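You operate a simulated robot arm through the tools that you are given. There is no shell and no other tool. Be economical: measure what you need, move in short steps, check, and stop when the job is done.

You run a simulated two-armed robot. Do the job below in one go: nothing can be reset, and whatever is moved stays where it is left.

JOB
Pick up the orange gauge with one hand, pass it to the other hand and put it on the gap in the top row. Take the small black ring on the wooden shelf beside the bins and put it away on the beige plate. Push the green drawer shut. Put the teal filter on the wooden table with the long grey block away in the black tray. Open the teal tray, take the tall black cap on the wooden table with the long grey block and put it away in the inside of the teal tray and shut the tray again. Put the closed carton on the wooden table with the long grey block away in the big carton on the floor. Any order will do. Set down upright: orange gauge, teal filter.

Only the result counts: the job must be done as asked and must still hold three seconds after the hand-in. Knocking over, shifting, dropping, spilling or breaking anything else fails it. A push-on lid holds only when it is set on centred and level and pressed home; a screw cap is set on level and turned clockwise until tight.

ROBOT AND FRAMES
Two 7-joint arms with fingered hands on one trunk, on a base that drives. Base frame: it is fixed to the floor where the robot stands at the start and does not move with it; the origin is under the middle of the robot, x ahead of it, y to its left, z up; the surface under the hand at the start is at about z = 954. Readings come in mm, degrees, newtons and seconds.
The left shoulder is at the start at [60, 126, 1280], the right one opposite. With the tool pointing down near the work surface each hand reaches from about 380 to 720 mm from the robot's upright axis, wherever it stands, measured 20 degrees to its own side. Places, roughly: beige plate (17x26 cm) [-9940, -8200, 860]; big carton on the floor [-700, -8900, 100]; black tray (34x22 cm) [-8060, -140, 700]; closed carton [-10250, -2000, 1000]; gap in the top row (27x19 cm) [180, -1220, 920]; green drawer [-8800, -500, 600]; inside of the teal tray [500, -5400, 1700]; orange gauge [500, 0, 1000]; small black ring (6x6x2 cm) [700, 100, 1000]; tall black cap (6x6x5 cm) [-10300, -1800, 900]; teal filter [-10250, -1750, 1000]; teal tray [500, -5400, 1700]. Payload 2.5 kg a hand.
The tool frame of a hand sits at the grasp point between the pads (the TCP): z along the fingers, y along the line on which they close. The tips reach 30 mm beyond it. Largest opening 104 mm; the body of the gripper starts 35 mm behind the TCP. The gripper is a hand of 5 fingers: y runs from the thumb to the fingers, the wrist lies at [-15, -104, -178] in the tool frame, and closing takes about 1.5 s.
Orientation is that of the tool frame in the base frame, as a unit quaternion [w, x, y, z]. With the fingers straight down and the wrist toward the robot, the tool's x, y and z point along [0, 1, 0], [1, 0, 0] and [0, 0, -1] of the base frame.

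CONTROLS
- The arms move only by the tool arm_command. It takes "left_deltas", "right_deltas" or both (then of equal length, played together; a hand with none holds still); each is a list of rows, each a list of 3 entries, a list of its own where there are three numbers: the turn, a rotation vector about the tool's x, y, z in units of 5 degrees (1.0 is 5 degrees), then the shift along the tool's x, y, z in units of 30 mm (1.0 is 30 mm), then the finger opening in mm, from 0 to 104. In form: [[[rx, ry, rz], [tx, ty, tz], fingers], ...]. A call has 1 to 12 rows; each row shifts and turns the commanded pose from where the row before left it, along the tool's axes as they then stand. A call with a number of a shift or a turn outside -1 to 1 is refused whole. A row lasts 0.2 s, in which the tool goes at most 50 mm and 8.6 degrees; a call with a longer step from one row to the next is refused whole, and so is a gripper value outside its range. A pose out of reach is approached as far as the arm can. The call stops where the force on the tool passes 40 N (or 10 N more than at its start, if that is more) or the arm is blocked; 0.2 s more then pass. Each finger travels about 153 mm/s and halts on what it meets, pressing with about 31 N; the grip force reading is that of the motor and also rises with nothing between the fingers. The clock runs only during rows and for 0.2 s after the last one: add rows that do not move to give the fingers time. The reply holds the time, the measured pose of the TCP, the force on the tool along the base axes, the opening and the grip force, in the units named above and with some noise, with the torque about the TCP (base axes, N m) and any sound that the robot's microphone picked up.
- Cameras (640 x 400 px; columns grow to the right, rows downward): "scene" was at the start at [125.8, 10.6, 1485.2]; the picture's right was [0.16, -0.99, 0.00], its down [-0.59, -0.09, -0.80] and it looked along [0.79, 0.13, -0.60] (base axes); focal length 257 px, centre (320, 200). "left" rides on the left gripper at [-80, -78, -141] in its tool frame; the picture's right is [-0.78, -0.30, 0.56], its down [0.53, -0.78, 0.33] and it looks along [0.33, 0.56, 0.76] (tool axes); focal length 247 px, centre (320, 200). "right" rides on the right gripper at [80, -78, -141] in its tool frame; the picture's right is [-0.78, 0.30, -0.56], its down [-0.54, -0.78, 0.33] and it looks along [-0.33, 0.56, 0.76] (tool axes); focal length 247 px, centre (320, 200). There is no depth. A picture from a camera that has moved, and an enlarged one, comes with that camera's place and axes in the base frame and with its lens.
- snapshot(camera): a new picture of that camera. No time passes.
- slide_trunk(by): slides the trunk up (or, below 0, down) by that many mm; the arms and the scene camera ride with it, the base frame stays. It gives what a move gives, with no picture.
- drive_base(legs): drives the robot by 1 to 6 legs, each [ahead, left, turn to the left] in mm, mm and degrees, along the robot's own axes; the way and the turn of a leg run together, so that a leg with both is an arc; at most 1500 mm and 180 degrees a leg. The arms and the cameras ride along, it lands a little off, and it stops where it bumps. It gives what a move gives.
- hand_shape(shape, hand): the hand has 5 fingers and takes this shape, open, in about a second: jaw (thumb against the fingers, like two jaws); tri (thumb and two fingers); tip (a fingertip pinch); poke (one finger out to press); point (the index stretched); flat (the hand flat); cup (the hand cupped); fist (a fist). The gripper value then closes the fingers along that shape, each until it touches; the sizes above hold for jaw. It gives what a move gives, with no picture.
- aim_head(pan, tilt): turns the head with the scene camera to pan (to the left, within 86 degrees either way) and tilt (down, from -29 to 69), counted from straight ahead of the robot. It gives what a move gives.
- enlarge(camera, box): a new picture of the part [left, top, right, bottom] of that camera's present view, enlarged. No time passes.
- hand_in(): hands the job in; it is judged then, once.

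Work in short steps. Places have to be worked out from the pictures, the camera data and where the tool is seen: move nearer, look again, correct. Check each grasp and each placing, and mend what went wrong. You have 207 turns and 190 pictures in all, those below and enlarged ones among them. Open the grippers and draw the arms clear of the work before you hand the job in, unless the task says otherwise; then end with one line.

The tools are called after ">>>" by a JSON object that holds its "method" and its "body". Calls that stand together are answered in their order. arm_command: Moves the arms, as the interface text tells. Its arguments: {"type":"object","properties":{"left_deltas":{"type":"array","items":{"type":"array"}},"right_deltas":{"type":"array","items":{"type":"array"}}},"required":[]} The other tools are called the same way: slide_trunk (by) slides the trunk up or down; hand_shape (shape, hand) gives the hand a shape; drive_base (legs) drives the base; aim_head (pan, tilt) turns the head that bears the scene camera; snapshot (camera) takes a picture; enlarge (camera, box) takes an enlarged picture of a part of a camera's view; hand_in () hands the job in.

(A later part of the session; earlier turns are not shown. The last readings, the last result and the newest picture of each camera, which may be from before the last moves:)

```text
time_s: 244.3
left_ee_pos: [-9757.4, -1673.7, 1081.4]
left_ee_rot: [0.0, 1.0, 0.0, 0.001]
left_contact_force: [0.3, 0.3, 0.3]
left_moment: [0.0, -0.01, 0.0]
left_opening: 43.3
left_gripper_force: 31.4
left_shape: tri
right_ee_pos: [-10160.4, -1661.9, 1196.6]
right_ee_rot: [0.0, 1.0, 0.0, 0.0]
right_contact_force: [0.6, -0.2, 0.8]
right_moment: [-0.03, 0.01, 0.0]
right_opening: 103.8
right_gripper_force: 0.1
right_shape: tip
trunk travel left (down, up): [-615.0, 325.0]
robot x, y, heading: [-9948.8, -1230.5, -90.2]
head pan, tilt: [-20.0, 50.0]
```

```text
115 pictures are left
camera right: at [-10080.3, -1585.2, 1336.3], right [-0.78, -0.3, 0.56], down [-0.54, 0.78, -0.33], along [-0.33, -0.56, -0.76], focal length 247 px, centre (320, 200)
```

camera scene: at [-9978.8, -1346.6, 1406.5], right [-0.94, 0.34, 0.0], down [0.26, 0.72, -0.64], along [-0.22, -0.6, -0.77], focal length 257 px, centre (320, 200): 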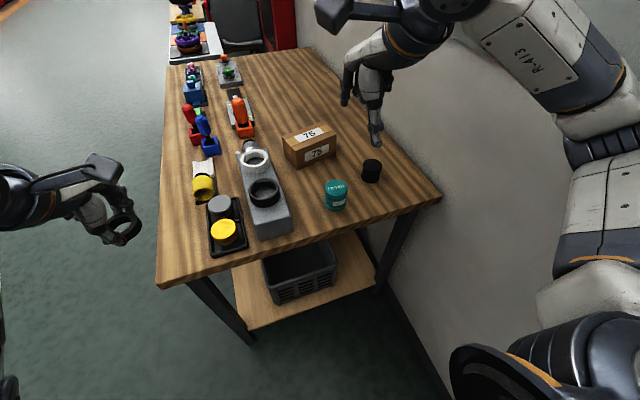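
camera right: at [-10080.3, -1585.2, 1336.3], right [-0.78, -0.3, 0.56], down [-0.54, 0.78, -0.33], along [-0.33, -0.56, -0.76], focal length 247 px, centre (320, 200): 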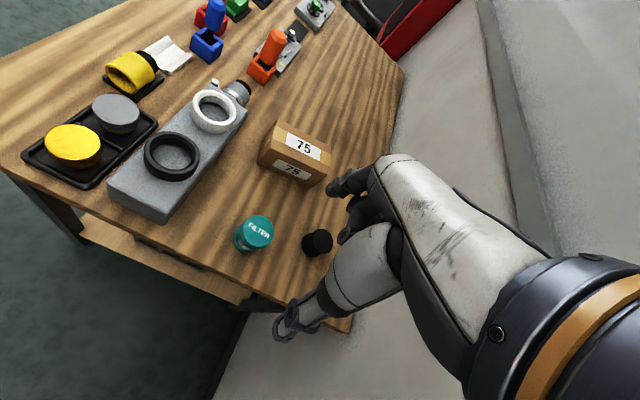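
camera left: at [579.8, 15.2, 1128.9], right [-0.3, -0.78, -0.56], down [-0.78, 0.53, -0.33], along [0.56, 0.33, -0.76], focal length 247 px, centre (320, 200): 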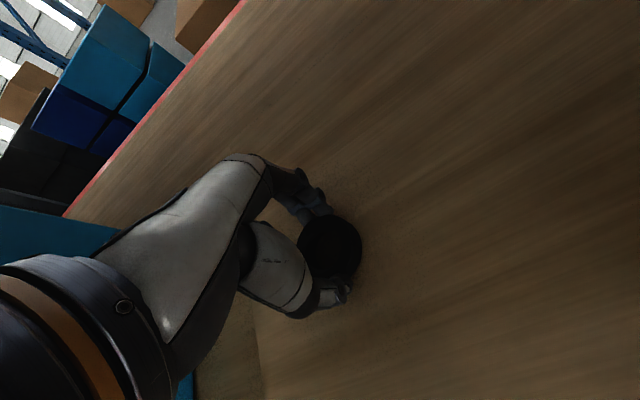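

The filter triangulates to about [-10176, -1766] with its top at about z 900, and the cap to about [-10302, -1813]. I set the right hand to tri and move it over the filter.

>>> {"method": "hand_shape", "body": {"hand": "right", "shape": "tri"}}

>>> {"method": "arm_command", "body": {"right_deltas": [[[0, 0, 0], [-0.13, 0.87, 0], 104], [[0, 0, 0], [-0.13, 0.87, 0], 104], [[0, 0, 0], [-0.13, 0.87, 0], 104], [[0, 0, 0], [-0.13, 0.87, 0], 104], [[0, 0, 0], [0, 0, 1], 104], [[0, 0, 0], [0, 0, 1], 104], [[0, 0, 0], [0, 0, 1], 104], [[0, 0, 0], [0, 0, 1], 104], [[0, 0, 0], [0, 0, 1], 104], [[0, 0, 0], [0, 0, 1], 104], [[0, 0, 0], [0, 0, 0], 104]]}}

>>> {"method": "snapshot", "body": {"camera": "right"}}

>>> {"method": "enlarge", "body": {"camera": "scene", "box": [230, 100, 440, 240]}}

```text
time_s: 245.2
left_ee_pos: [-9758.6, -1673.8, 1082.0]
left_ee_rot: [0.0, 1.0, 0.0, 0.0]
left_contact_force: [-0.2, -0.4, -0.9]
left_moment: [-0.07, 0.0, -0.01]
left_opening: 43.2
left_gripper_force: 31.1
left_shape: tri
right_ee_pos: [-10160.8, -1662.6, 1195.2]
right_ee_rot: [0.001, 1.0, 0.001, 0.0]
right_contact_force: [0.5, 1.0, -1.0]
right_moment: [0.0, -0.01, 0.01]
right_opening: 103.8
right_gripper_force: 0.0
right_shape: tri
trunk travel left (down, up): [-615.0, 325.0]
robot x, y, heading: [-9954.2, -1232.4, -90.0]
head pan, tilt: [-20.0, 50.0]
```

```text
time_s: 247.6
left_ee_pos: [-9758.5, -1672.9, 1082.8]
left_ee_rot: [0.001, 1.0, 0.0, 0.0]
left_contact_force: [0.3, -0.5, 0.1]
left_moment: [0.03, 0.01, -0.05]
left_opening: 43.2
left_gripper_force: 31.5
left_shape: tri
right_ee_pos: [-10175.3, -1763.1, 1015.6]
right_ee_rot: [0.0, 1.0, 0.001, 0.0]
right_contact_force: [-0.9, -0.5, 0.3]
right_moment: [-0.02, 0.0, 0.0]
right_opening: 103.5
right_gripper_force: 0.0
right_shape: tri
trunk travel left (down, up): [-615.0, 325.0]
robot x, y, heading: [-9950.7, -1229.4, -90.1]
head pan, tilt: [-20.0, 50.0]
```

```text
114 pictures are left
camera right: at [-10095.3, -1686.7, 1156.5], right [-0.78, -0.3, 0.56], down [-0.54, 0.78, -0.33], along [-0.33, -0.56, -0.76], focal length 247 px, centre (320, 200)
```

right: 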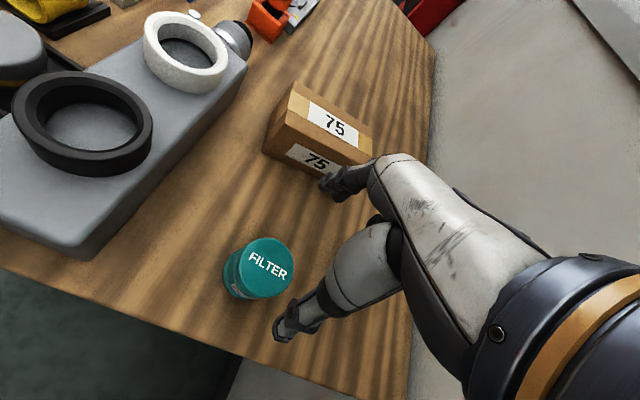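

```text
2.86 times, centred on (335, 170) of scene
camera zoom: at [-9978.6, -1346.6, 1406.4], right [-0.94, 0.34, 0.0], down [0.26, 0.72, -0.64], along [-0.22, -0.6, -0.77], focal length 734 px, centre (277, 286)
```

zoom: 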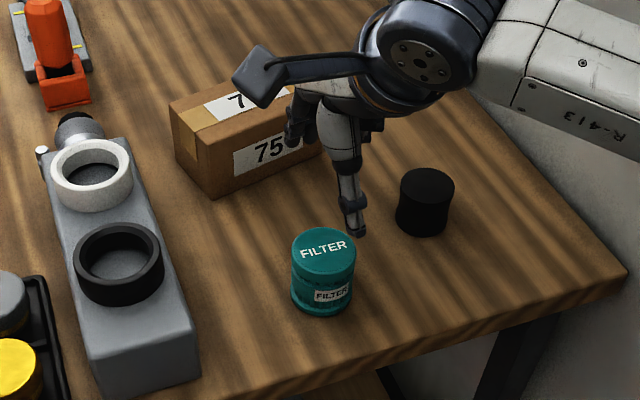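

The refined filter top is at about z 908, 60 mm across. The fingers line up, so I descend to TCP z of 898 and close.

>>> {"method": "arm_command", "body": {"right_deltas": [[[0, 0, 0], [0.07, -0.05, 0.9], 104], [[0, 0, 0], [0, 0, 0.9], 104], [[0, 0, 0], [0, 0, 0.9], 104], [[0, 0, 0], [0, 0, 0.9], 104], [[0, 0, 0], [0, 0, 0.3], 104], [[0, 0, 0], [0, 0, 0], 80], [[0, 0, 0], [0, 0, 0], 60], [[0, 0, 0], [0, 0, 0], 20], [[0, 0, 0], [0, 0, 0], 20], [[0, 0, 0], [0, 0, 0], 20], [[0, 0, 0], [0, 0, 0], 20], [[0, 0, 0], [0, 0, 0], 20]]}}

>>> {"method": "enlarge", "body": {"camera": "scene", "box": [230, 100, 440, 240]}}

```text
time_s: 250.2
left_ee_pos: [-9758.3, -1672.5, 1083.8]
left_ee_rot: [0.001, 1.0, 0.0, 0.0]
left_contact_force: [-0.2, 0.0, 0.2]
left_moment: [0.02, -0.01, 0.0]
left_opening: 43.0
left_gripper_force: 30.9
left_shape: tri
right_ee_pos: [-10173.9, -1765.2, 901.8]
right_ee_rot: [0.003, 1.0, 0.0, 0.0]
right_contact_force: [-0.1, -1.1, 18.0]
right_moment: [-0.01, 0.35, 0.02]
right_opening: 51.2
right_gripper_force: 31.2
right_shape: tri
trunk travel left (down, up): [-615.0, 325.0]
robot x, y, heading: [-9952.8, -1227.3, -89.9]
head pan, tilt: [-20.0, 50.0]
```

```text
2.86 times, centred on (335, 170) of scene
camera zoom: at [-9977.9, -1345.0, 1406.7], right [-0.94, 0.34, 0.0], down [0.26, 0.72, -0.64], along [-0.22, -0.61, -0.77], focal length 734 px, centre (277, 286)
```

zoom: 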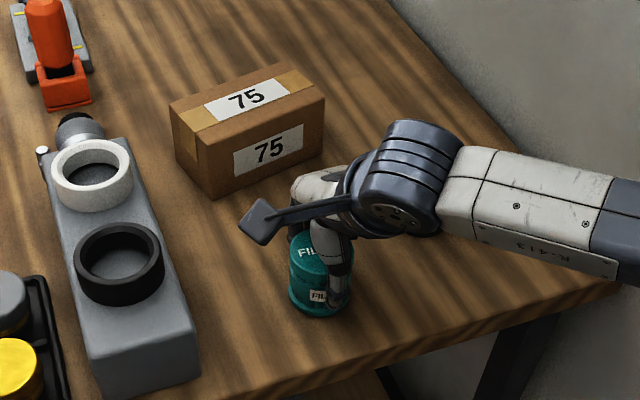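

It closed at 51 mm with a light upward contact, probably fingertips on the table. I lift and check.

>>> {"method": "arm_command", "body": {"right_deltas": [[[0, 0, 0], [0, 0, -0.3], 20], [[0, 0, 0], [0, 0, -0.7], 20], [[0, 0, 0], [0, 0, -0.9], 20], [[0, 0, 0], [0, 0, -0.9], 20], [[0, 0, 0], [0, 0, -0.9], 20], [[0, 0, 0], [0, 0, -0.9], 20], [[0, 0, 0], [0, 0, -0.9], 20], [[0, 0, 0], [0, 0, -0.9], 20], [[0, 0, 0], [0, 0, 0], 20]]}}

>>> {"method": "snapshot", "body": {"camera": "scene"}}

>>> {"method": "enlarge", "body": {"camera": "right", "box": [180, 150, 420, 360]}}

```text
time_s: 252.2
left_ee_pos: [-9758.3, -1673.2, 1083.0]
left_ee_rot: [0.0, 1.0, 0.0, -0.001]
left_contact_force: [0.9, 0.0, -0.4]
left_moment: [0.01, 0.0, 0.04]
left_opening: 43.1
left_gripper_force: 31.1
left_shape: tri
right_ee_pos: [-10172.6, -1764.8, 1093.5]
right_ee_rot: [0.0, 1.0, 0.001, 0.0]
right_contact_force: [0.2, 1.1, -0.8]
right_moment: [-0.02, 0.0, 0.03]
right_opening: 50.4
right_gripper_force: 31.5
right_shape: tri
trunk travel left (down, up): [-615.0, 325.0]
robot x, y, heading: [-9952.9, -1230.1, -89.9]
head pan, tilt: [-20.0, 50.0]
```

```text
111 pictures are left
camera scene: at [-9978.8, -1346.7, 1406.4], right [-0.94, 0.34, 0.0], down [0.26, 0.72, -0.64], along [-0.22, -0.6, -0.77], focal length 257 px, centre (320, 200)
```

scene: 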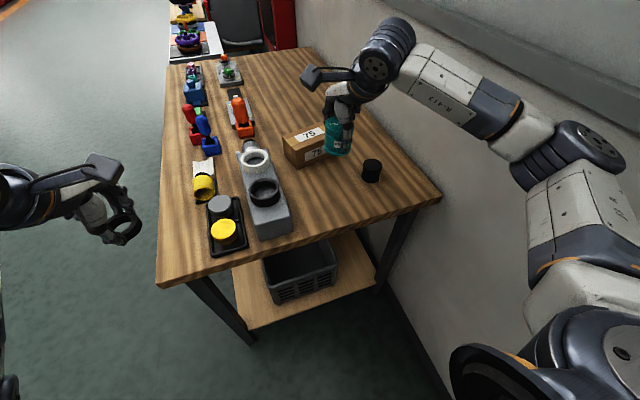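

```text
1.90 times, centred on (300, 255) of right
camera zoom: at [-10093.1, -1688.3, 1233.9], right [-0.78, -0.3, 0.56], down [-0.54, 0.78, -0.33], along [-0.33, -0.56, -0.76], focal length 470 px, centre (358, 95)
```

zoom: 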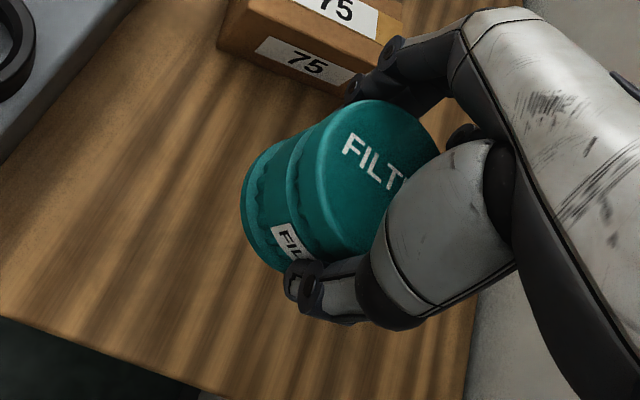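

The filter is held upright. I turn east, drive along to x of about -8300, then turn to face the bench to the north and look for the tray and drawer.

>>> {"method": "drive_base", "body": {"legs": [[0, 0, 90], [825, 0, 0], [825, 0, 0], [0, 0, 90]]}}

>>> {"method": "aim_head", "body": {"pan": 0, "tilt": 30}}

>>> {"method": "snapshot", "body": {"camera": "scene"}}

```text
time_s: 268.5
left_ee_pos: [-8491.6, -770.8, 1083.2]
left_ee_rot: [0.0, -0.015, 1.0, 0.0]
left_contact_force: [0.3, -0.4, -0.2]
left_moment: [0.01, 0.0, -0.01]
left_opening: 42.7
left_gripper_force: 30.4
left_shape: tri
right_ee_pos: [-8079.0, -667.1, 1092.8]
right_ee_rot: [0.0, -0.016, 1.0, 0.0]
right_contact_force: [0.5, -0.1, -1.7]
right_moment: [0.01, 0.02, -0.03]
right_opening: 50.1
right_gripper_force: 31.1
right_shape: tri
trunk travel left (down, up): [-615.0, 325.0]
robot x, y, heading: [-8277.8, -1210.4, 91.7]
head pan, tilt: [-20.0, 50.0]
```

```text
time_s: 269.3
left_ee_pos: [-8491.5, -772.2, 1082.4]
left_ee_rot: [0.0, -0.015, 1.0, 0.0]
left_contact_force: [-0.4, 0.5, -0.1]
left_moment: [0.02, -0.02, -0.04]
left_opening: 42.8
left_gripper_force: 31.0
left_shape: tri
right_ee_pos: [-8079.7, -667.8, 1093.2]
right_ee_rot: [0.0, -0.015, 1.0, 0.001]
right_contact_force: [-0.8, -0.2, -1.1]
right_moment: [-0.01, -0.01, 0.02]
right_opening: 50.1
right_gripper_force: 30.7
right_shape: tri
trunk travel left (down, up): [-615.0, 325.0]
robot x, y, heading: [-8279.3, -1205.1, 91.8]
head pan, tilt: [0.0, 30.0]
```

```text
109 pictures are left
camera scene: at [-8287.8, -1080.3, 1435.9], right [1.0, 0.03, 0.0], down [0.01, -0.5, -0.87], along [-0.03, 0.87, -0.5], focal length 257 px, centre (320, 200)
```

scene: 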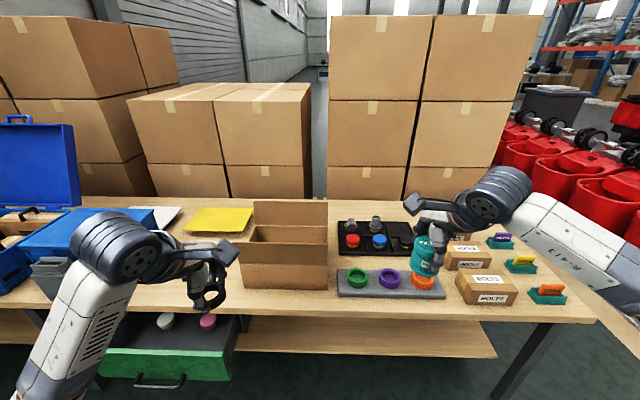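

The black tray is on the bench, partly behind the hand. I zoom in on it and the drawer.

>>> {"method": "enlarge", "body": {"camera": "scene", "box": [300, 190, 480, 310]}}

>>> {"method": "snapshot", "body": {"camera": "right"}}

```text
3.33 times, centred on (390, 250) of scene
camera zoom: at [-8287.8, -1080.3, 1435.9], right [1.0, 0.03, 0.0], down [0.01, -0.5, -0.87], along [-0.03, 0.87, -0.5], focal length 856 px, centre (87, 33)
```

zoom: 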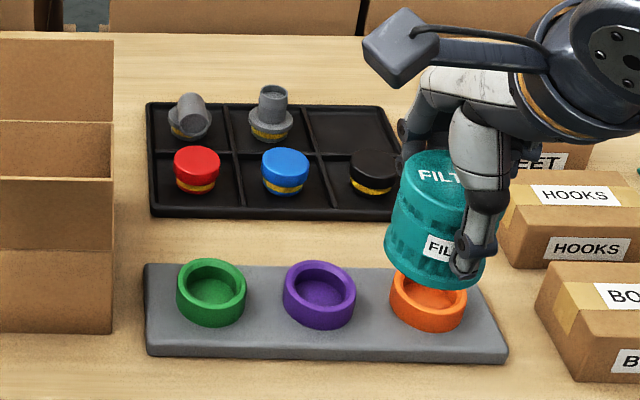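

```text
107 pictures are left
camera right: at [-8156.6, -748.4, 1233.6], right [0.77, 0.32, 0.56], down [0.56, -0.76, -0.33], along [0.32, 0.57, -0.76], focal length 247 px, centre (320, 200)
```

right: 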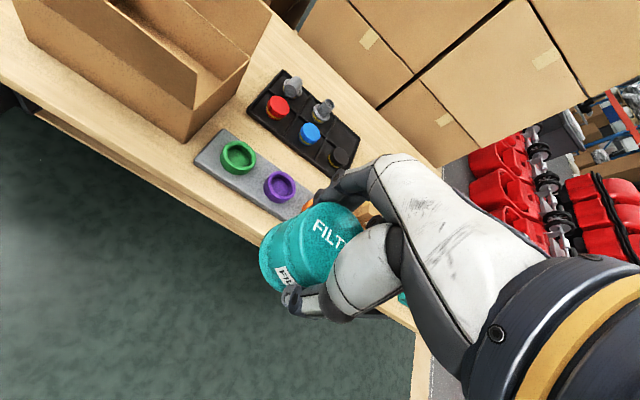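

The empty back-right cell of the tray is centred near [-7942, -55], on a bench at z of about 685. The bench front is at y of about -520, so reach is tight. I look down at my base to learn how close I can go.

>>> {"method": "aim_head", "body": {"pan": 0, "tilt": 69}}

>>> {"method": "snapshot", "body": {"camera": "scene"}}

```text
time_s: 270.3
left_ee_pos: [-8490.2, -772.4, 1083.0]
left_ee_rot: [0.001, -0.016, 1.0, 0.0]
left_contact_force: [-0.3, 0.3, -0.1]
left_moment: [0.0, -0.03, -0.01]
left_opening: 42.9
left_gripper_force: 30.8
left_shape: tri
right_ee_pos: [-8078.7, -666.9, 1093.7]
right_ee_rot: [0.001, -0.016, 1.0, 0.0]
right_contact_force: [0.1, 0.2, -0.1]
right_moment: [0.03, 0.0, 0.02]
right_opening: 49.8
right_gripper_force: 30.9
right_shape: tri
trunk travel left (down, up): [-615.0, 325.0]
robot x, y, heading: [-8282.0, -1206.9, 92.1]
head pan, tilt: [0.0, 68.8]
```

```text
106 pictures are left
camera scene: at [-8286.8, -1114.7, 1384.5], right [1.0, 0.03, 0.0], down [0.03, -0.93, -0.36], along [-0.01, 0.36, -0.93], focal length 257 px, centre (320, 200)
```

scene: 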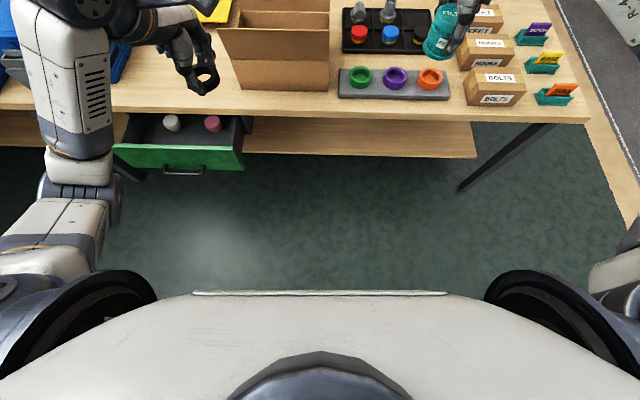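

My base barely protrudes, so the robot can come within about 200 mm of the bench edge. I raise the left hand out of the way, then strafe right 130 mm and move forward 470 mm.

>>> {"method": "arm_command", "body": {"left_deltas": [[[0, 0, 0], [0, -0.3, -1], 20], [[0, 0, 0], [0, -0.3, -1], 20], [[0, 0, 0], [0, -0.3, -1], 20], [[0, 0, 0], [0, -0.3, -1], 20], [[0, 0, 0], [0, -0.3, -1], 20], [[0, 0, 0], [0, 0, -1], 20], [[0, 0, 0], [0, 0, 0], 20]]}}

>>> {"method": "drive_base", "body": {"legs": [[0, -140, -1.5], [470, 0, 0]]}}

>>> {"method": "slide_trunk", "body": {"by": -150}}

>>> {"method": "aim_head", "body": {"pan": -15, "tilt": 45}}

>>> {"method": "snapshot", "body": {"camera": "scene"}}

>>> {"method": "snapshot", "body": {"camera": "right"}}

```text
time_s: 271.9
left_ee_pos: [-8488.6, -815.5, 1263.5]
left_ee_rot: [0.0, -0.015, 1.0, -0.001]
left_contact_force: [-0.1, -0.4, 0.3]
left_moment: [0.01, -0.01, 0.01]
left_opening: 42.7
left_gripper_force: 31.1
left_shape: tri
right_ee_pos: [-8079.5, -667.1, 1092.6]
right_ee_rot: [0.0, -0.016, 1.0, 0.001]
right_contact_force: [0.3, -0.7, -1.1]
right_moment: [0.02, 0.0, 0.04]
right_opening: 49.8
right_gripper_force: 31.0
right_shape: tri
trunk travel left (down, up): [-615.0, 325.0]
robot x, y, heading: [-8285.7, -1209.0, 92.0]
head pan, tilt: [0.0, 68.8]
```

```text
time_s: 275.7
left_ee_pos: [-8331.8, -329.3, 1263.5]
left_ee_rot: [0.0, 0.005, 1.0, 0.001]
left_contact_force: [-0.5, 0.0, 0.3]
left_moment: [-0.03, -0.01, 0.0]
left_opening: 42.7
left_gripper_force: 31.2
left_shape: tri
right_ee_pos: [-7915.1, -196.8, 1093.5]
right_ee_rot: [0.0, 0.005, 1.0, 0.0]
right_contact_force: [-0.1, -0.5, -0.6]
right_moment: [0.02, 0.01, -0.01]
right_opening: 49.8
right_gripper_force: 31.4
right_shape: tri
trunk travel left (down, up): [-615.0, 325.0]
robot x, y, heading: [-8139.9, -729.0, 89.4]
head pan, tilt: [0.0, 68.8]
```

```text
time_s: 277.5
left_ee_pos: [-8330.4, -328.7, 1113.5]
left_ee_rot: [0.0, 0.005, 1.0, 0.001]
left_contact_force: [-0.1, 0.8, -0.6]
left_moment: [-0.02, -0.01, 0.01]
left_opening: 42.6
left_gripper_force: 30.8
left_shape: tri
right_ee_pos: [-7915.4, -196.1, 942.7]
right_ee_rot: [0.0, 0.005, 1.0, 0.0]
right_contact_force: [-0.8, 0.0, -0.7]
right_moment: [0.03, -0.01, 0.0]
right_opening: 50.0
right_gripper_force: 30.6
right_shape: tri
trunk travel left (down, up): [-465.0, 475.0]
robot x, y, heading: [-8142.2, -729.6, 89.3]
head pan, tilt: [0.0, 68.8]
```

```text
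time_s: 278.3
left_ee_pos: [-8330.4, -329.7, 1113.1]
left_ee_rot: [0.0, 0.006, 1.0, 0.0]
left_contact_force: [-0.1, -0.1, 0.8]
left_moment: [-0.04, -0.04, 0.02]
left_opening: 42.5
left_gripper_force: 30.7
left_shape: tri
right_ee_pos: [-7915.6, -196.9, 943.2]
right_ee_rot: [0.0, 0.006, 1.0, 0.001]
right_contact_force: [0.2, -0.1, -0.8]
right_moment: [-0.04, 0.02, 0.02]
right_opening: 50.0
right_gripper_force: 30.7
right_shape: tri
trunk travel left (down, up): [-465.0, 475.0]
robot x, y, heading: [-8143.9, -726.8, 89.6]
head pan, tilt: [-15.0, 45.0]
```

```text
105 pictures are left
camera scene: at [-8120.1, -613.4, 1263.3], right [0.96, -0.27, 0.0], down [-0.19, -0.68, -0.71], along [0.19, 0.68, -0.71], focal length 257 px, centre (320, 200)
```

scene: 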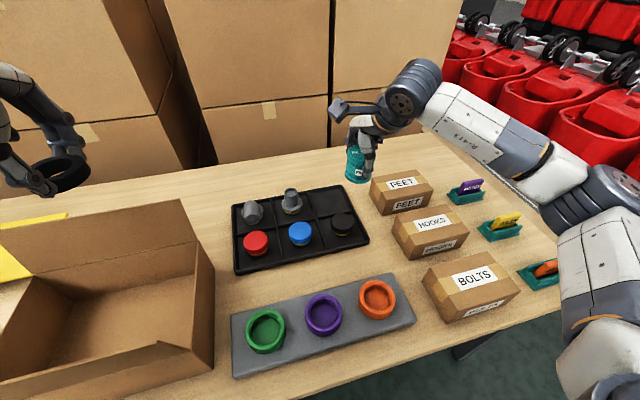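

```text
104 pictures are left
camera right: at [-7996.3, -275.0, 1083.7], right [0.78, 0.29, 0.56], down [0.53, -0.78, -0.33], along [0.34, 0.55, -0.76], focal length 247 px, centre (320, 200)
```

right: 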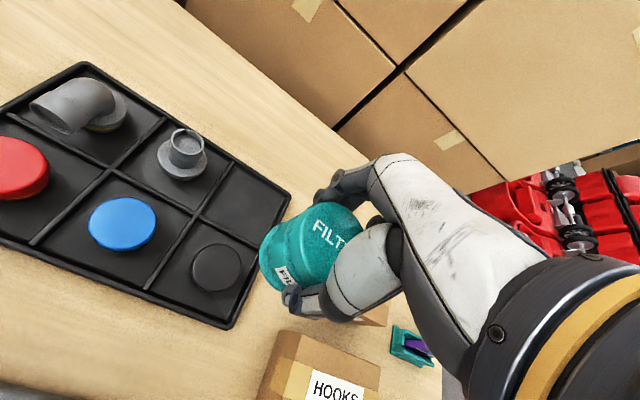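

The empty cell is centred at about [-7949, -85] in both views. I move the filter above it and look again.

>>> {"method": "arm_command", "body": {"right_deltas": [[[0, 0, 0], [0.28, 0.96, 0], 20], [[0, 0, 0], [0.28, 0.96, 0], 20], [[0, 0, 0], [0.28, 0.96, 0], 20], [[0, 0, 0], [0.28, 0.92, 0], 20], [[0, 0, 0], [0, 0, 1], 20], [[0, 0, 0], [0, 0, 1], 20], [[0, 0, 0], [0, 0, 1], 20], [[0, 0, 0], [0, 0, 1], 20], [[0, 0, 0], [0, 0, 0], 20]]}}

>>> {"method": "enlarge", "body": {"camera": "scene", "box": [210, 120, 460, 290]}}

>>> {"method": "snapshot", "body": {"camera": "right"}}

```text
time_s: 280.3
left_ee_pos: [-8330.3, -328.8, 1113.0]
left_ee_rot: [-0.001, 0.005, 1.0, 0.0]
left_contact_force: [-0.6, 0.3, 0.9]
left_moment: [-0.02, 0.02, 0.02]
left_opening: 42.7
left_gripper_force: 31.2
left_shape: tri
right_ee_pos: [-7946.7, -86.2, 824.0]
right_ee_rot: [0.0, 0.005, 1.0, 0.0]
right_contact_force: [0.0, 0.3, -1.2]
right_moment: [0.01, 0.02, -0.02]
right_opening: 49.5
right_gripper_force: 31.0
right_shape: tri
trunk travel left (down, up): [-465.0, 475.0]
robot x, y, heading: [-8145.6, -726.9, 89.2]
head pan, tilt: [-15.0, 45.0]
```

```text
2.35 times, centred on (335, 205) of scene
camera zoom: at [-8120.1, -613.3, 1263.3], right [0.96, -0.27, 0.0], down [-0.19, -0.68, -0.71], along [0.19, 0.68, -0.71], focal length 604 px, centre (285, 188)
```

zoom: 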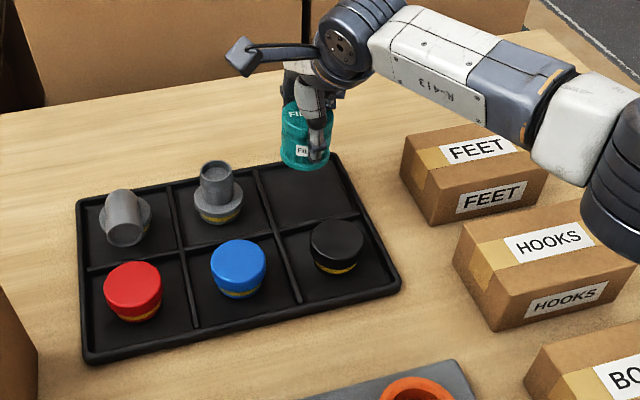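

```text
102 pictures are left
camera right: at [-8027.8, -162.9, 964.5], right [0.78, 0.29, 0.56], down [0.53, -0.78, -0.33], along [0.34, 0.55, -0.76], focal length 247 px, centre (320, 200)
```

right: 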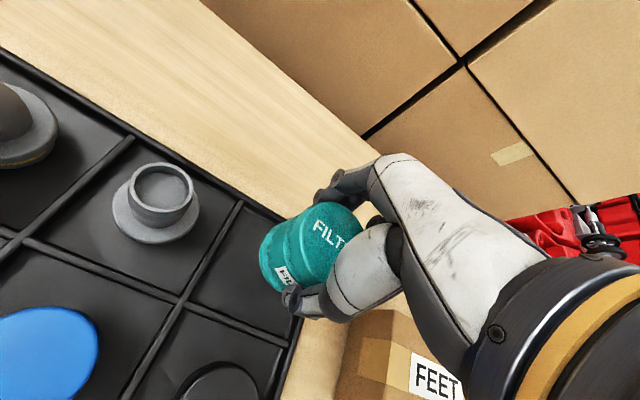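

The target cell centre is about [-7943, -87] and the filter is right over it. I descend in stages until contact.

>>> {"method": "arm_command", "body": {"right_deltas": [[[0, 0, 0], [-0.1, 0, 0.9], 20], [[0, 0, 0], [0, 0, 0.8], 20], [[0, 0, 0], [0, 0, 0.3], 20], [[0, 0, 0], [0, 0, 0], 20]]}}

>>> {"method": "enlarge", "body": {"camera": "scene", "box": [210, 120, 460, 290]}}

>>> {"method": "snapshot", "body": {"camera": "right"}}

```text
time_s: 281.3
left_ee_pos: [-8330.4, -328.3, 1113.6]
left_ee_rot: [0.0, 0.005, 1.0, -0.001]
left_contact_force: [-0.2, -0.2, -0.6]
left_moment: [-0.02, 0.02, 0.03]
left_opening: 42.5
left_gripper_force: 31.1
left_shape: tri
right_ee_pos: [-7945.1, -84.7, 762.4]
right_ee_rot: [0.0, 0.006, 1.0, 0.001]
right_contact_force: [-0.8, -1.0, -0.3]
right_moment: [0.0, 0.03, 0.01]
right_opening: 50.0
right_gripper_force: 30.8
right_shape: tri
trunk travel left (down, up): [-465.0, 475.0]
robot x, y, heading: [-8140.8, -726.3, 89.2]
head pan, tilt: [-15.0, 45.0]
```

```text
2.35 times, centred on (335, 205) of scene
camera zoom: at [-8120.0, -613.3, 1263.3], right [0.96, -0.27, 0.0], down [-0.19, -0.68, -0.71], along [0.19, 0.68, -0.71], focal length 604 px, centre (285, 188)
```

zoom: 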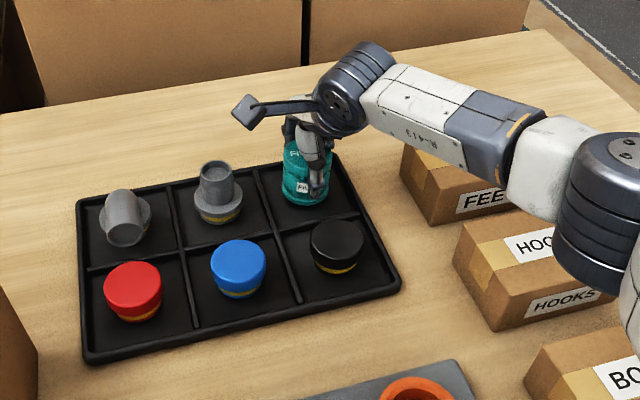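

```text
100 pictures are left
camera right: at [-8025.9, -162.3, 903.8], right [0.78, 0.29, 0.56], down [0.53, -0.78, -0.33], along [0.34, 0.55, -0.76], focal length 247 px, centre (320, 200)
```

right: 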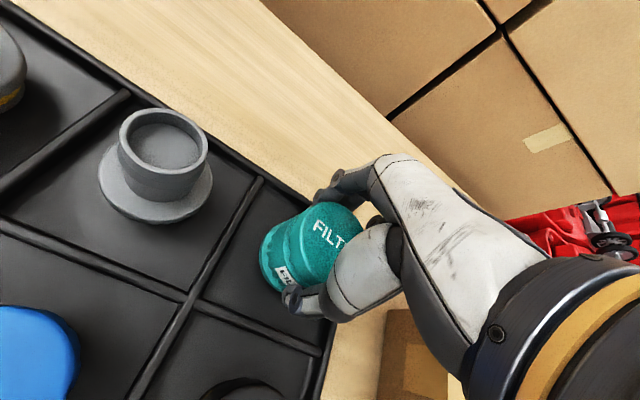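

The arm is well above the boxes. I continue down slowly.

>>> {"method": "arm_command", "body": {"right_deltas": [[[0, 0, 0], [0, 0, 0.12], 20], [[0, 0, 0], [0, 0, 0.12], 20], [[0, 0, 0], [0, 0, 0.12], 20], [[0, 0, 0], [0, 0, 0.1], 20], [[0, 0, 0], [0, 0, 0], 20]]}}

```text
time_s: 282.5
left_ee_pos: [-8331.5, -332.4, 1114.6]
left_ee_rot: [0.001, 0.006, 1.0, 0.002]
left_contact_force: [0.0, 0.4, -0.6]
left_moment: [0.01, 0.04, 0.01]
left_opening: 42.6
left_gripper_force: 30.9
left_shape: tri
right_ee_pos: [-7946.4, -81.0, 757.6]
right_ee_rot: [-0.001, 0.005, 1.0, 0.006]
right_contact_force: [0.4, -0.4, 28.4]
right_moment: [-0.18, -0.45, 0.04]
right_opening: 50.1
right_gripper_force: 31.4
right_shape: tri
trunk travel left (down, up): [-465.0, 475.0]
robot x, y, heading: [-8142.7, -727.8, 89.4]
head pan, tilt: [-15.0, 45.0]
```

Contact at 28 N, so it's resting. I ease off slightly, open the hand and rise.

>>> {"method": "arm_command", "body": {"right_deltas": [[[0, 0, 0], [0, 0, -0.05], 20], [[0, 0, 0], [0, 0, 0], 20], [[0, 0, 0], [0, 0, 0], 20]]}}

>>> {"method": "enlarge", "body": {"camera": "right", "box": [200, 150, 420, 350]}}

```text
time_s: 283.3
left_ee_pos: [-8331.4, -331.4, 1114.3]
left_ee_rot: [0.0, 0.005, 1.0, 0.001]
left_contact_force: [0.5, 1.0, -0.4]
left_moment: [-0.01, -0.01, 0.03]
left_opening: 42.5
left_gripper_force: 31.2
left_shape: tri
right_ee_pos: [-7945.1, -80.2, 757.8]
right_ee_rot: [0.0, 0.006, 1.0, 0.005]
right_contact_force: [-0.2, -0.3, 26.6]
right_moment: [-0.13, -0.3, 0.0]
right_opening: 50.2
right_gripper_force: 30.8
right_shape: tri
trunk travel left (down, up): [-465.0, 475.0]
robot x, y, heading: [-8141.0, -731.1, 89.3]
head pan, tilt: [-15.0, 45.0]
```

```text
2.00 times, centred on (310, 250) of right
camera zoom: at [-8026.7, -160.4, 896.8], right [0.78, 0.28, 0.56], down [0.53, -0.78, -0.34], along [0.34, 0.56, -0.76], focal length 494 px, centre (340, 100)
```

zoom: 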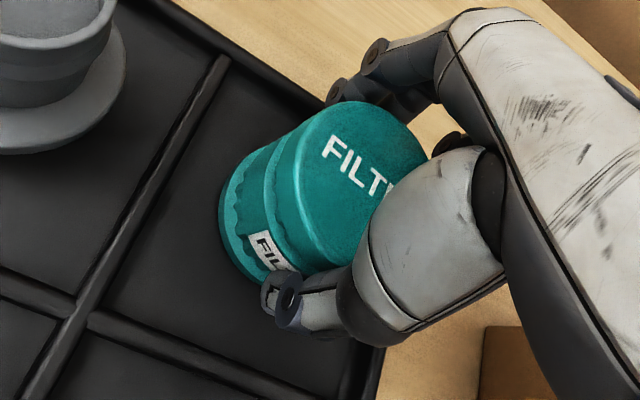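

The filter sits well inside the cell, bottom on the floor. I open and rise.

>>> {"method": "arm_command", "body": {"right_deltas": [[[0, 0, 0], [0, 0, -0.1], 52], [[0, 0, 0], [0, 0, 0], 60], [[0, 0, 0], [0, 0, 0], 75], [[0, 0, 0], [0, 0, 0], 90], [[0, 0, 0], [0, 0, -0.5], 90], [[0, 0, 0], [0, 0, -0.8], 90], [[0, 0, 0], [0, 0, -1], 90], [[0, 0, 0], [0, 0, -1], 90], [[0, 0, 0], [0, 0, -1], 90], [[0, 0, 0], [0, 0, 0], 90]]}}

>>> {"method": "enlarge", "body": {"camera": "scene", "box": [210, 120, 460, 290]}}

>>> {"method": "snapshot", "body": {"camera": "right"}}

```text
time_s: 285.5
left_ee_pos: [-8331.1, -328.8, 1114.1]
left_ee_rot: [0.0, 0.005, 1.0, -0.001]
left_contact_force: [0.5, -0.1, -0.2]
left_moment: [-0.02, -0.01, 0.02]
left_opening: 42.8
left_gripper_force: 30.8
left_shape: tri
right_ee_pos: [-7946.6, -81.7, 884.9]
right_ee_rot: [0.0, 0.005, 1.0, -0.001]
right_contact_force: [-0.2, -0.2, 0.6]
right_moment: [-0.01, 0.01, 0.02]
right_opening: 89.8
right_gripper_force: 0.1
right_shape: tri
trunk travel left (down, up): [-465.0, 475.0]
robot x, y, heading: [-8142.3, -728.2, 89.4]
head pan, tilt: [-15.0, 45.0]
```

```text
2.35 times, centred on (335, 205) of scene
camera zoom: at [-8120.1, -613.4, 1263.3], right [0.96, -0.27, 0.0], down [-0.19, -0.68, -0.71], along [0.19, 0.68, -0.71], focal length 604 px, centre (285, 188)
```

zoom: 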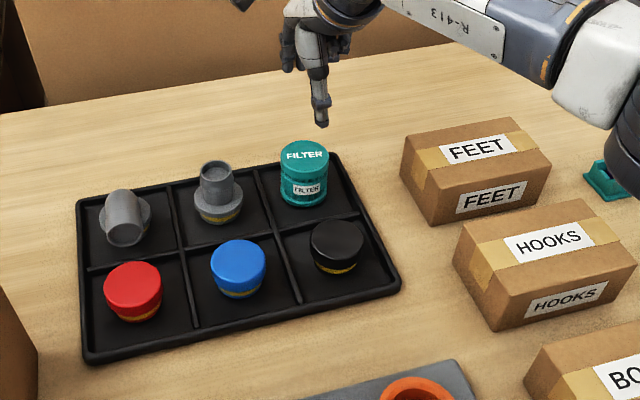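

```text
97 pictures are left
camera right: at [-8027.0, -159.8, 1025.4], right [0.78, 0.29, 0.56], down [0.53, -0.78, -0.33], along [0.34, 0.55, -0.76], focal length 247 px, centre (320, 200)
```

right: 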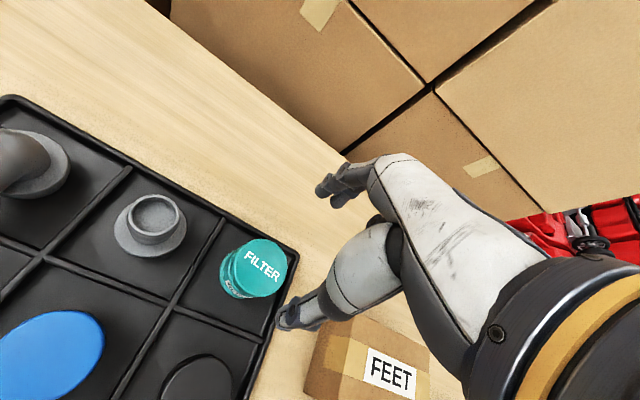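

The filter stands upright in the tray. I back off 520 mm, then view the drawer.

>>> {"method": "drive_base", "body": {"legs": [[-560, 0, 0], [0, 700, 0]]}}

>>> {"method": "hand_shape", "body": {"hand": "right", "shape": "fist"}}

>>> {"method": "aim_head", "body": {"pan": 0, "tilt": 45}}

>>> {"method": "snapshot", "body": {"camera": "scene"}}

>>> {"method": "snapshot", "body": {"camera": "right"}}

```text
time_s: 292.2
left_ee_pos: [-9041.5, -874.3, 1113.2]
left_ee_rot: [0.001, 0.008, 1.0, 0.0]
left_contact_force: [-0.5, 0.3, 0.6]
left_moment: [0.03, 0.02, 0.01]
left_opening: 42.8
left_gripper_force: 30.6
left_shape: tri
right_ee_pos: [-8654.4, -629.5, 884.8]
right_ee_rot: [0.0, 0.007, 1.0, 0.001]
right_contact_force: [0.6, 0.3, -0.3]
right_moment: [-0.01, 0.02, 0.01]
right_opening: 89.9
right_gripper_force: 0.2
right_shape: tri
trunk travel left (down, up): [-465.0, 475.0]
robot x, y, heading: [-8854.6, -1273.5, 89.0]
head pan, tilt: [-15.0, 45.0]
```

```text
time_s: 293.1
left_ee_pos: [-9042.1, -874.1, 1113.0]
left_ee_rot: [0.0, 0.008, 1.0, 0.0]
left_contact_force: [0.3, -0.1, 0.6]
left_moment: [0.01, -0.01, 0.01]
left_opening: 42.7
left_gripper_force: 30.9
left_shape: tri
right_ee_pos: [-8655.7, -628.9, 884.5]
right_ee_rot: [0.0, 0.007, 1.0, 0.0]
right_contact_force: [0.6, -0.5, -0.1]
right_moment: [0.04, 0.0, 0.01]
right_opening: 0.0
right_gripper_force: 0.0
right_shape: fist
trunk travel left (down, up): [-465.0, 475.0]
robot x, y, heading: [-8853.4, -1274.2, 89.2]
head pan, tilt: [-15.0, 45.0]
```

```text
time_s: 293.9
left_ee_pos: [-9039.8, -873.2, 1112.9]
left_ee_rot: [0.0, 0.008, 1.0, 0.0]
left_contact_force: [-0.5, 0.4, 0.9]
left_moment: [-0.01, -0.04, -0.01]
left_opening: 42.9
left_gripper_force: 30.1
left_shape: tri
right_ee_pos: [-8655.7, -630.1, 885.6]
right_ee_rot: [0.0, 0.006, 1.0, 0.0]
right_contact_force: [0.0, -0.2, -0.7]
right_moment: [-0.03, 0.0, 0.0]
right_opening: 0.0
right_gripper_force: 0.1
right_shape: fist
trunk travel left (down, up): [-465.0, 475.0]
robot x, y, heading: [-8856.1, -1279.5, 88.9]
head pan, tilt: [0.0, 45.0]
```

```text
96 pictures are left
camera scene: at [-8852.6, -1156.5, 1263.3], right [1.0, -0.02, 0.0], down [-0.01, -0.71, -0.71], along [0.01, 0.71, -0.71], focal length 257 px, centre (320, 200)
```

scene: 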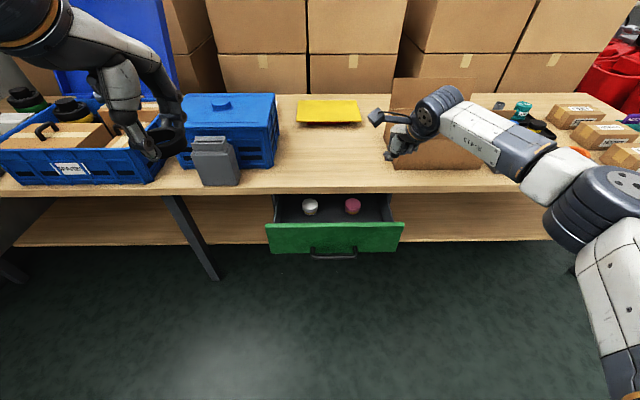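

```text
95 pictures are left
camera right: at [-8736.4, -706.4, 1025.2], right [0.78, 0.28, 0.56], down [0.52, -0.78, -0.33], along [0.34, 0.55, -0.76], focal length 247 px, centre (320, 200)
```

right: 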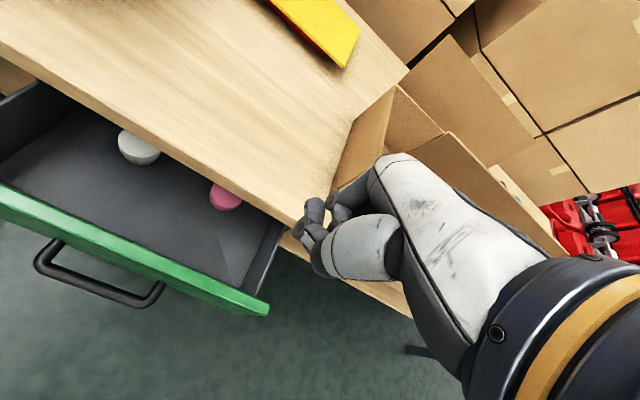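

The drawer front spans x -9011 to -8585 at y of about -652, z about 570 to 640. I retract the right fist and turn it to point forward.

>>> {"method": "arm_command", "body": {"right_deltas": [[[0, 0, 0], [0, -1, 0], 0], [[0, 0, 0], [0, -1, 0], 0], [[0, 0, 0], [0, -1, 0], 0], [[-1, 0, 0], [0, -1, 0], 0], [[-1, 0, 0], [0, -1, 0], 0], [[-1, 0, 0], [0, 0, 0], 0], [[-1, 0, 0], [0, 0, 0], 0], [[-1, 0, 0], [0, 0, 0], 0], [[-1, 0, 0], [0, 0, 0], 0], [[-1, 0, 0], [0, 0, 0], 0], [[-1, 0, 0], [0, 0, 0], 0], [[-1, 0, 0], [0, 0, 0], 0]]}}

>>> {"method": "arm_command", "body": {"right_deltas": [[[-1, 0, 0], [0, 0, 0], 0], [[-1, 0, 0], [0, 0, 0], 0], [[-1, 0, 0], [0, 0, 0], 0], [[-1, 0, 0], [0, 0, 0], 0], [[-1, 0, 0], [0, 0, 0], 0], [[-1, 0, 0], [0, 0, 0], 0], [[-1, 0, 0], [0, 0, 0], 0], [[-1, 0, 0], [0, 0, 0], 0], [[-1, 0, 0], [0, 0, 0], 0]]}}

>>> {"method": "slide_trunk", "body": {"by": -250}}

>>> {"method": "snapshot", "body": {"camera": "scene"}}

>>> {"method": "snapshot", "body": {"camera": "right"}}

```text
time_s: 296.5
left_ee_pos: [-9041.5, -873.8, 1112.6]
left_ee_rot: [0.0, 0.009, 1.0, 0.0]
left_contact_force: [-0.2, 0.0, 0.1]
left_moment: [0.03, -0.03, 0.0]
left_opening: 42.9
left_gripper_force: 31.1
left_shape: tri
right_ee_pos: [-8656.7, -779.0, 882.3]
right_ee_rot: [0.001, 0.007, 0.977, 0.213]
right_contact_force: [0.9, 0.4, 0.5]
right_moment: [0.01, 0.0, 0.01]
right_opening: 0.0
right_gripper_force: 0.0
right_shape: fist
right hand out of reach, approached as far as the arm can: row 9, 10, 11, 12
trunk travel left (down, up): [-465.0, 475.0]
robot x, y, heading: [-8854.5, -1275.2, 89.1]
head pan, tilt: [0.0, 45.0]
```

```text
time_s: 298.5
left_ee_pos: [-9041.2, -873.7, 1112.5]
left_ee_rot: [0.0, 0.008, 1.0, -0.001]
left_contact_force: [-0.1, 1.3, 0.6]
left_moment: [0.02, 0.0, 0.03]
left_opening: 42.4
left_gripper_force: 30.9
left_shape: tri
right_ee_pos: [-8657.0, -778.5, 881.5]
right_ee_rot: [0.002, 0.008, 0.977, 0.214]
right_contact_force: [-0.5, 0.1, 0.3]
right_moment: [0.03, -0.02, -0.05]
right_opening: 0.1
right_gripper_force: 0.2
right_shape: fist
right hand out of reach, approached as far as the arm can: row 1, 2, 3, 4, 5, 6, 7, 8, 9
trunk travel left (down, up): [-465.0, 475.0]
robot x, y, heading: [-8850.9, -1276.0, 89.0]
head pan, tilt: [0.0, 45.0]
```

```text
time_s: 301.1
left_ee_pos: [-9041.2, -873.6, 863.6]
left_ee_rot: [0.0, 0.008, 1.0, 0.0]
left_contact_force: [0.0, 0.1, -0.4]
left_moment: [-0.02, 0.03, -0.02]
left_opening: 42.7
left_gripper_force: 31.5
left_shape: tri
right_ee_pos: [-8656.1, -778.3, 631.4]
right_ee_rot: [0.003, 0.008, 0.977, 0.214]
right_contact_force: [0.4, -0.2, 0.7]
right_moment: [-0.02, -0.03, 0.0]
right_opening: 0.0
right_gripper_force: 0.0
right_shape: fist
trunk travel left (down, up): [-215.0, 725.0]
robot x, y, heading: [-8853.3, -1274.0, 88.9]
head pan, tilt: [0.0, 45.0]
```

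```text
94 pictures are left
camera scene: at [-8852.6, -1156.5, 1013.4], right [1.0, -0.02, 0.0], down [-0.01, -0.71, -0.71], along [0.01, 0.71, -0.71], focal length 257 px, centre (320, 200)
```

scene: 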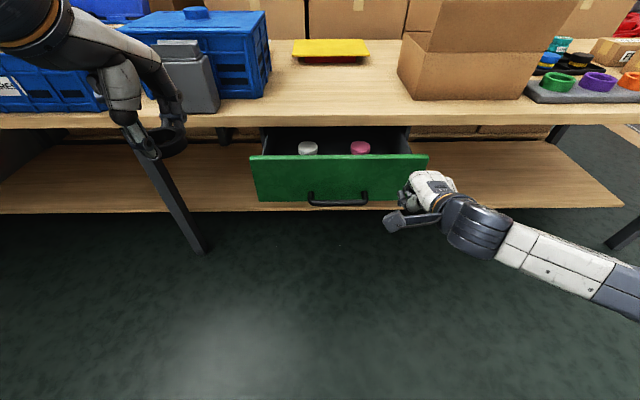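

```text
93 pictures are left
camera right: at [-8738.3, -907.6, 727.4], right [0.78, 0.03, 0.63], down [0.53, -0.57, -0.63], along [0.34, 0.82, -0.46], focal length 247 px, centre (320, 200)
```

right: 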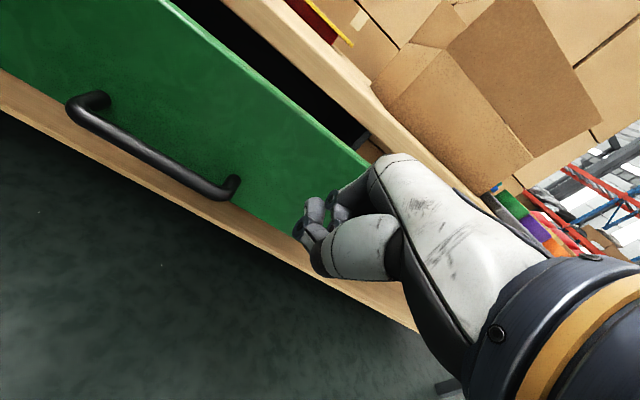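

The tilted fist works for pushing. I lower it to about z 575, shift it slightly toward the drawer's middle, drive 90 mm ahead and then push with the arm.

>>> {"method": "slide_trunk", "body": {"by": -55}}

>>> {"method": "drive_base", "body": {"legs": [[85, 0, 0]]}}

>>> {"method": "arm_command", "body": {"right_deltas": [[[0, 0, 0], [0.9, 0, 0], 0], [[0, 0, 0], [0.3, 0.45, 0.21], 0], [[0, 0, 0], [0, 0.45, 0.21], 0], [[0, 0, 0], [0, 0.45, 0.21], 0], [[0, 0, 0], [0, 0.45, 0.21], 0]]}}

>>> {"method": "snapshot", "body": {"camera": "scene"}}

```text
time_s: 302.0
left_ee_pos: [-9040.4, -874.5, 808.4]
left_ee_rot: [0.0, 0.008, 1.0, 0.0]
left_contact_force: [-1.0, 0.0, 0.1]
left_moment: [0.02, 0.05, 0.0]
left_opening: 42.9
left_gripper_force: 30.8
left_shape: tri
right_ee_pos: [-8656.6, -777.3, 577.4]
right_ee_rot: [0.001, 0.006, 0.977, 0.214]
right_contact_force: [0.0, 0.1, 0.2]
right_moment: [0.03, -0.01, -0.02]
right_opening: 0.0
right_gripper_force: 0.0
right_shape: fist
trunk travel left (down, up): [-160.0, 780.0]
robot x, y, heading: [-8853.6, -1275.5, 89.1]
head pan, tilt: [0.0, 45.0]
```

```text
time_s: 303.1
left_ee_pos: [-9040.5, -790.6, 808.2]
left_ee_rot: [0.0, 0.006, 1.0, 0.0]
left_contact_force: [0.0, -0.2, 0.3]
left_moment: [-0.01, 0.03, 0.01]
left_opening: 42.7
left_gripper_force: 30.9
left_shape: tri
right_ee_pos: [-8655.7, -693.4, 577.1]
right_ee_rot: [0.001, 0.006, 0.977, 0.214]
right_contact_force: [-0.4, 0.4, -0.5]
right_moment: [-0.03, 0.02, -0.01]
right_opening: 0.0
right_gripper_force: 0.0
right_shape: fist
trunk travel left (down, up): [-160.0, 780.0]
robot x, y, heading: [-8855.0, -1191.7, 89.4]
head pan, tilt: [0.0, 45.0]
```

```text
time_s: 304.3
left_ee_pos: [-9040.1, -789.5, 808.2]
left_ee_rot: [0.0, 0.007, 1.0, 0.0]
left_contact_force: [0.4, 0.3, -0.2]
left_moment: [0.03, -0.02, 0.01]
left_opening: 42.6
left_gripper_force: 30.8
left_shape: tri
right_ee_pos: [-8691.7, -631.3, 575.0]
right_ee_rot: [0.001, 0.006, 0.977, 0.213]
right_contact_force: [-0.3, 0.1, -0.2]
right_moment: [-0.03, 0.01, 0.02]
right_opening: 96.1
right_gripper_force: 0.1
right_shape: fist
trunk travel left (down, up): [-160.0, 780.0]
robot x, y, heading: [-8855.2, -1195.1, 89.2]
head pan, tilt: [0.0, 45.0]
```

```text
92 pictures are left
camera scene: at [-8851.6, -1072.2, 958.3], right [1.0, -0.01, 0.0], down [-0.01, -0.71, -0.71], along [0.01, 0.71, -0.71], focal length 257 px, centre (320, 200)
```

scene: 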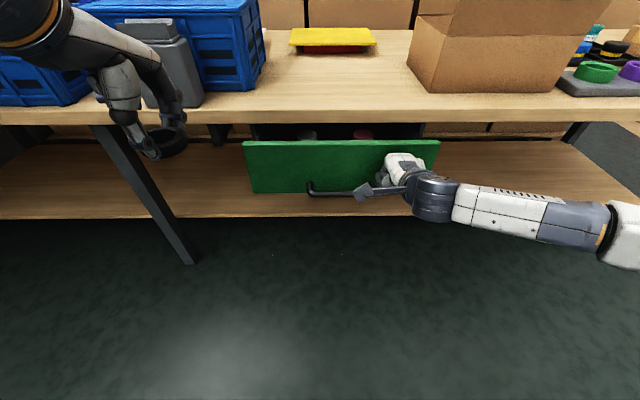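

The drawer has moved in with little force. I keep pushing until it meets its stop.

>>> {"method": "arm_command", "body": {"right_deltas": [[[0, 0, 0], [0, 0.45, 0.21], 0], [[0, 0, 0], [0, 0.45, 0.21], 0], [[0, 0, 0], [0, 0.3, 0.14], 0], [[0, 0, 0], [0, 0.3, 0.14], 0]]}}

>>> {"method": "snapshot", "body": {"camera": "scene"}}

```text
time_s: 305.3
left_ee_pos: [-9040.0, -791.0, 808.6]
left_ee_rot: [0.0, 0.007, 1.0, 0.001]
left_contact_force: [-0.5, 0.5, -0.9]
left_moment: [0.01, 0.01, -0.03]
left_opening: 42.9
left_gripper_force: 31.1
left_shape: tri
right_ee_pos: [-8690.6, -583.2, 578.1]
right_ee_rot: [0.002, 0.006, 0.977, 0.214]
right_contact_force: [-0.5, 0.6, 1.0]
right_moment: [0.01, 0.02, -0.02]
right_opening: 0.3
right_gripper_force: 0.0
right_shape: fist
trunk travel left (down, up): [-160.0, 780.0]
robot x, y, heading: [-8851.1, -1186.9, 89.3]
head pan, tilt: [0.0, 45.0]
```

```text
91 pictures are left
camera scene: at [-8851.6, -1072.2, 958.3], right [1.0, -0.01, 0.0], down [-0.01, -0.71, -0.71], along [0.01, 0.71, -0.71], focal length 257 px, centre (320, 200)
```

scene: 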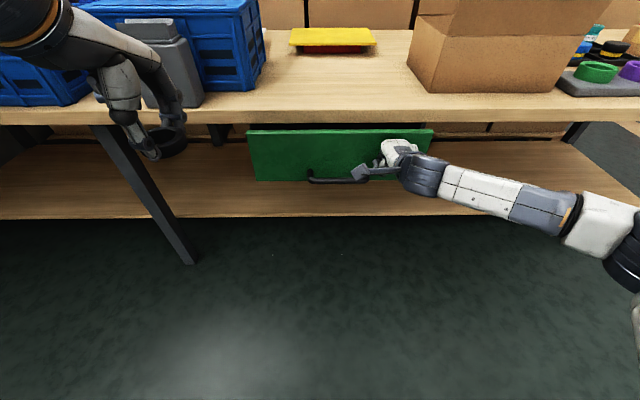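

Nearly flush; I continue.

>>> {"method": "arm_command", "body": {"right_deltas": [[[0, 0, 0], [0, 0.3, 0.14], 0], [[0, 0, 0], [0, 0.3, 0.14], 0], [[0, 0, 0], [0, 0.3, 0.14], 0], [[0, 0, 0], [0, 0.3, 0.14], 0]]}}

>>> {"method": "snapshot", "body": {"camera": "scene"}}

```text
time_s: 306.3
left_ee_pos: [-9039.5, -791.0, 809.6]
left_ee_rot: [-0.001, 0.007, 1.0, 0.0]
left_contact_force: [-0.5, -0.4, 0.3]
left_moment: [-0.02, -0.03, 0.0]
left_opening: 42.5
left_gripper_force: 31.2
left_shape: tri
right_ee_pos: [-8692.7, -544.6, 576.5]
right_ee_rot: [0.001, 0.006, 0.977, 0.214]
right_contact_force: [0.2, -0.6, -0.3]
right_moment: [0.02, -0.01, 0.0]
right_opening: 95.9
right_gripper_force: 0.1
right_shape: fist
trunk travel left (down, up): [-160.0, 780.0]
robot x, y, heading: [-8850.9, -1189.6, 89.5]
head pan, tilt: [0.0, 45.0]
```

```text
90 pictures are left
camera scene: at [-8851.6, -1072.2, 958.3], right [1.0, -0.01, 0.0], down [-0.01, -0.71, -0.71], along [0.01, 0.71, -0.71], focal length 257 px, centre (320, 200)
```

scene: 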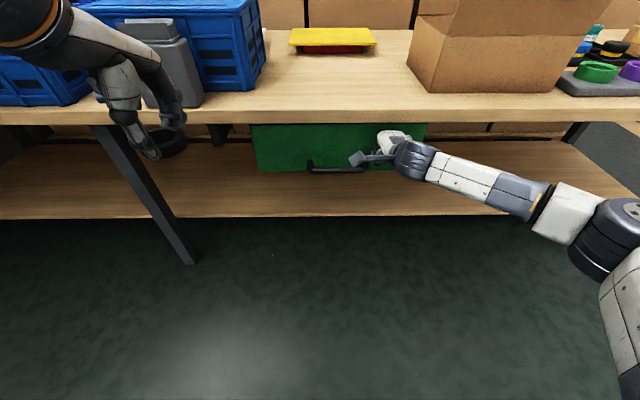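

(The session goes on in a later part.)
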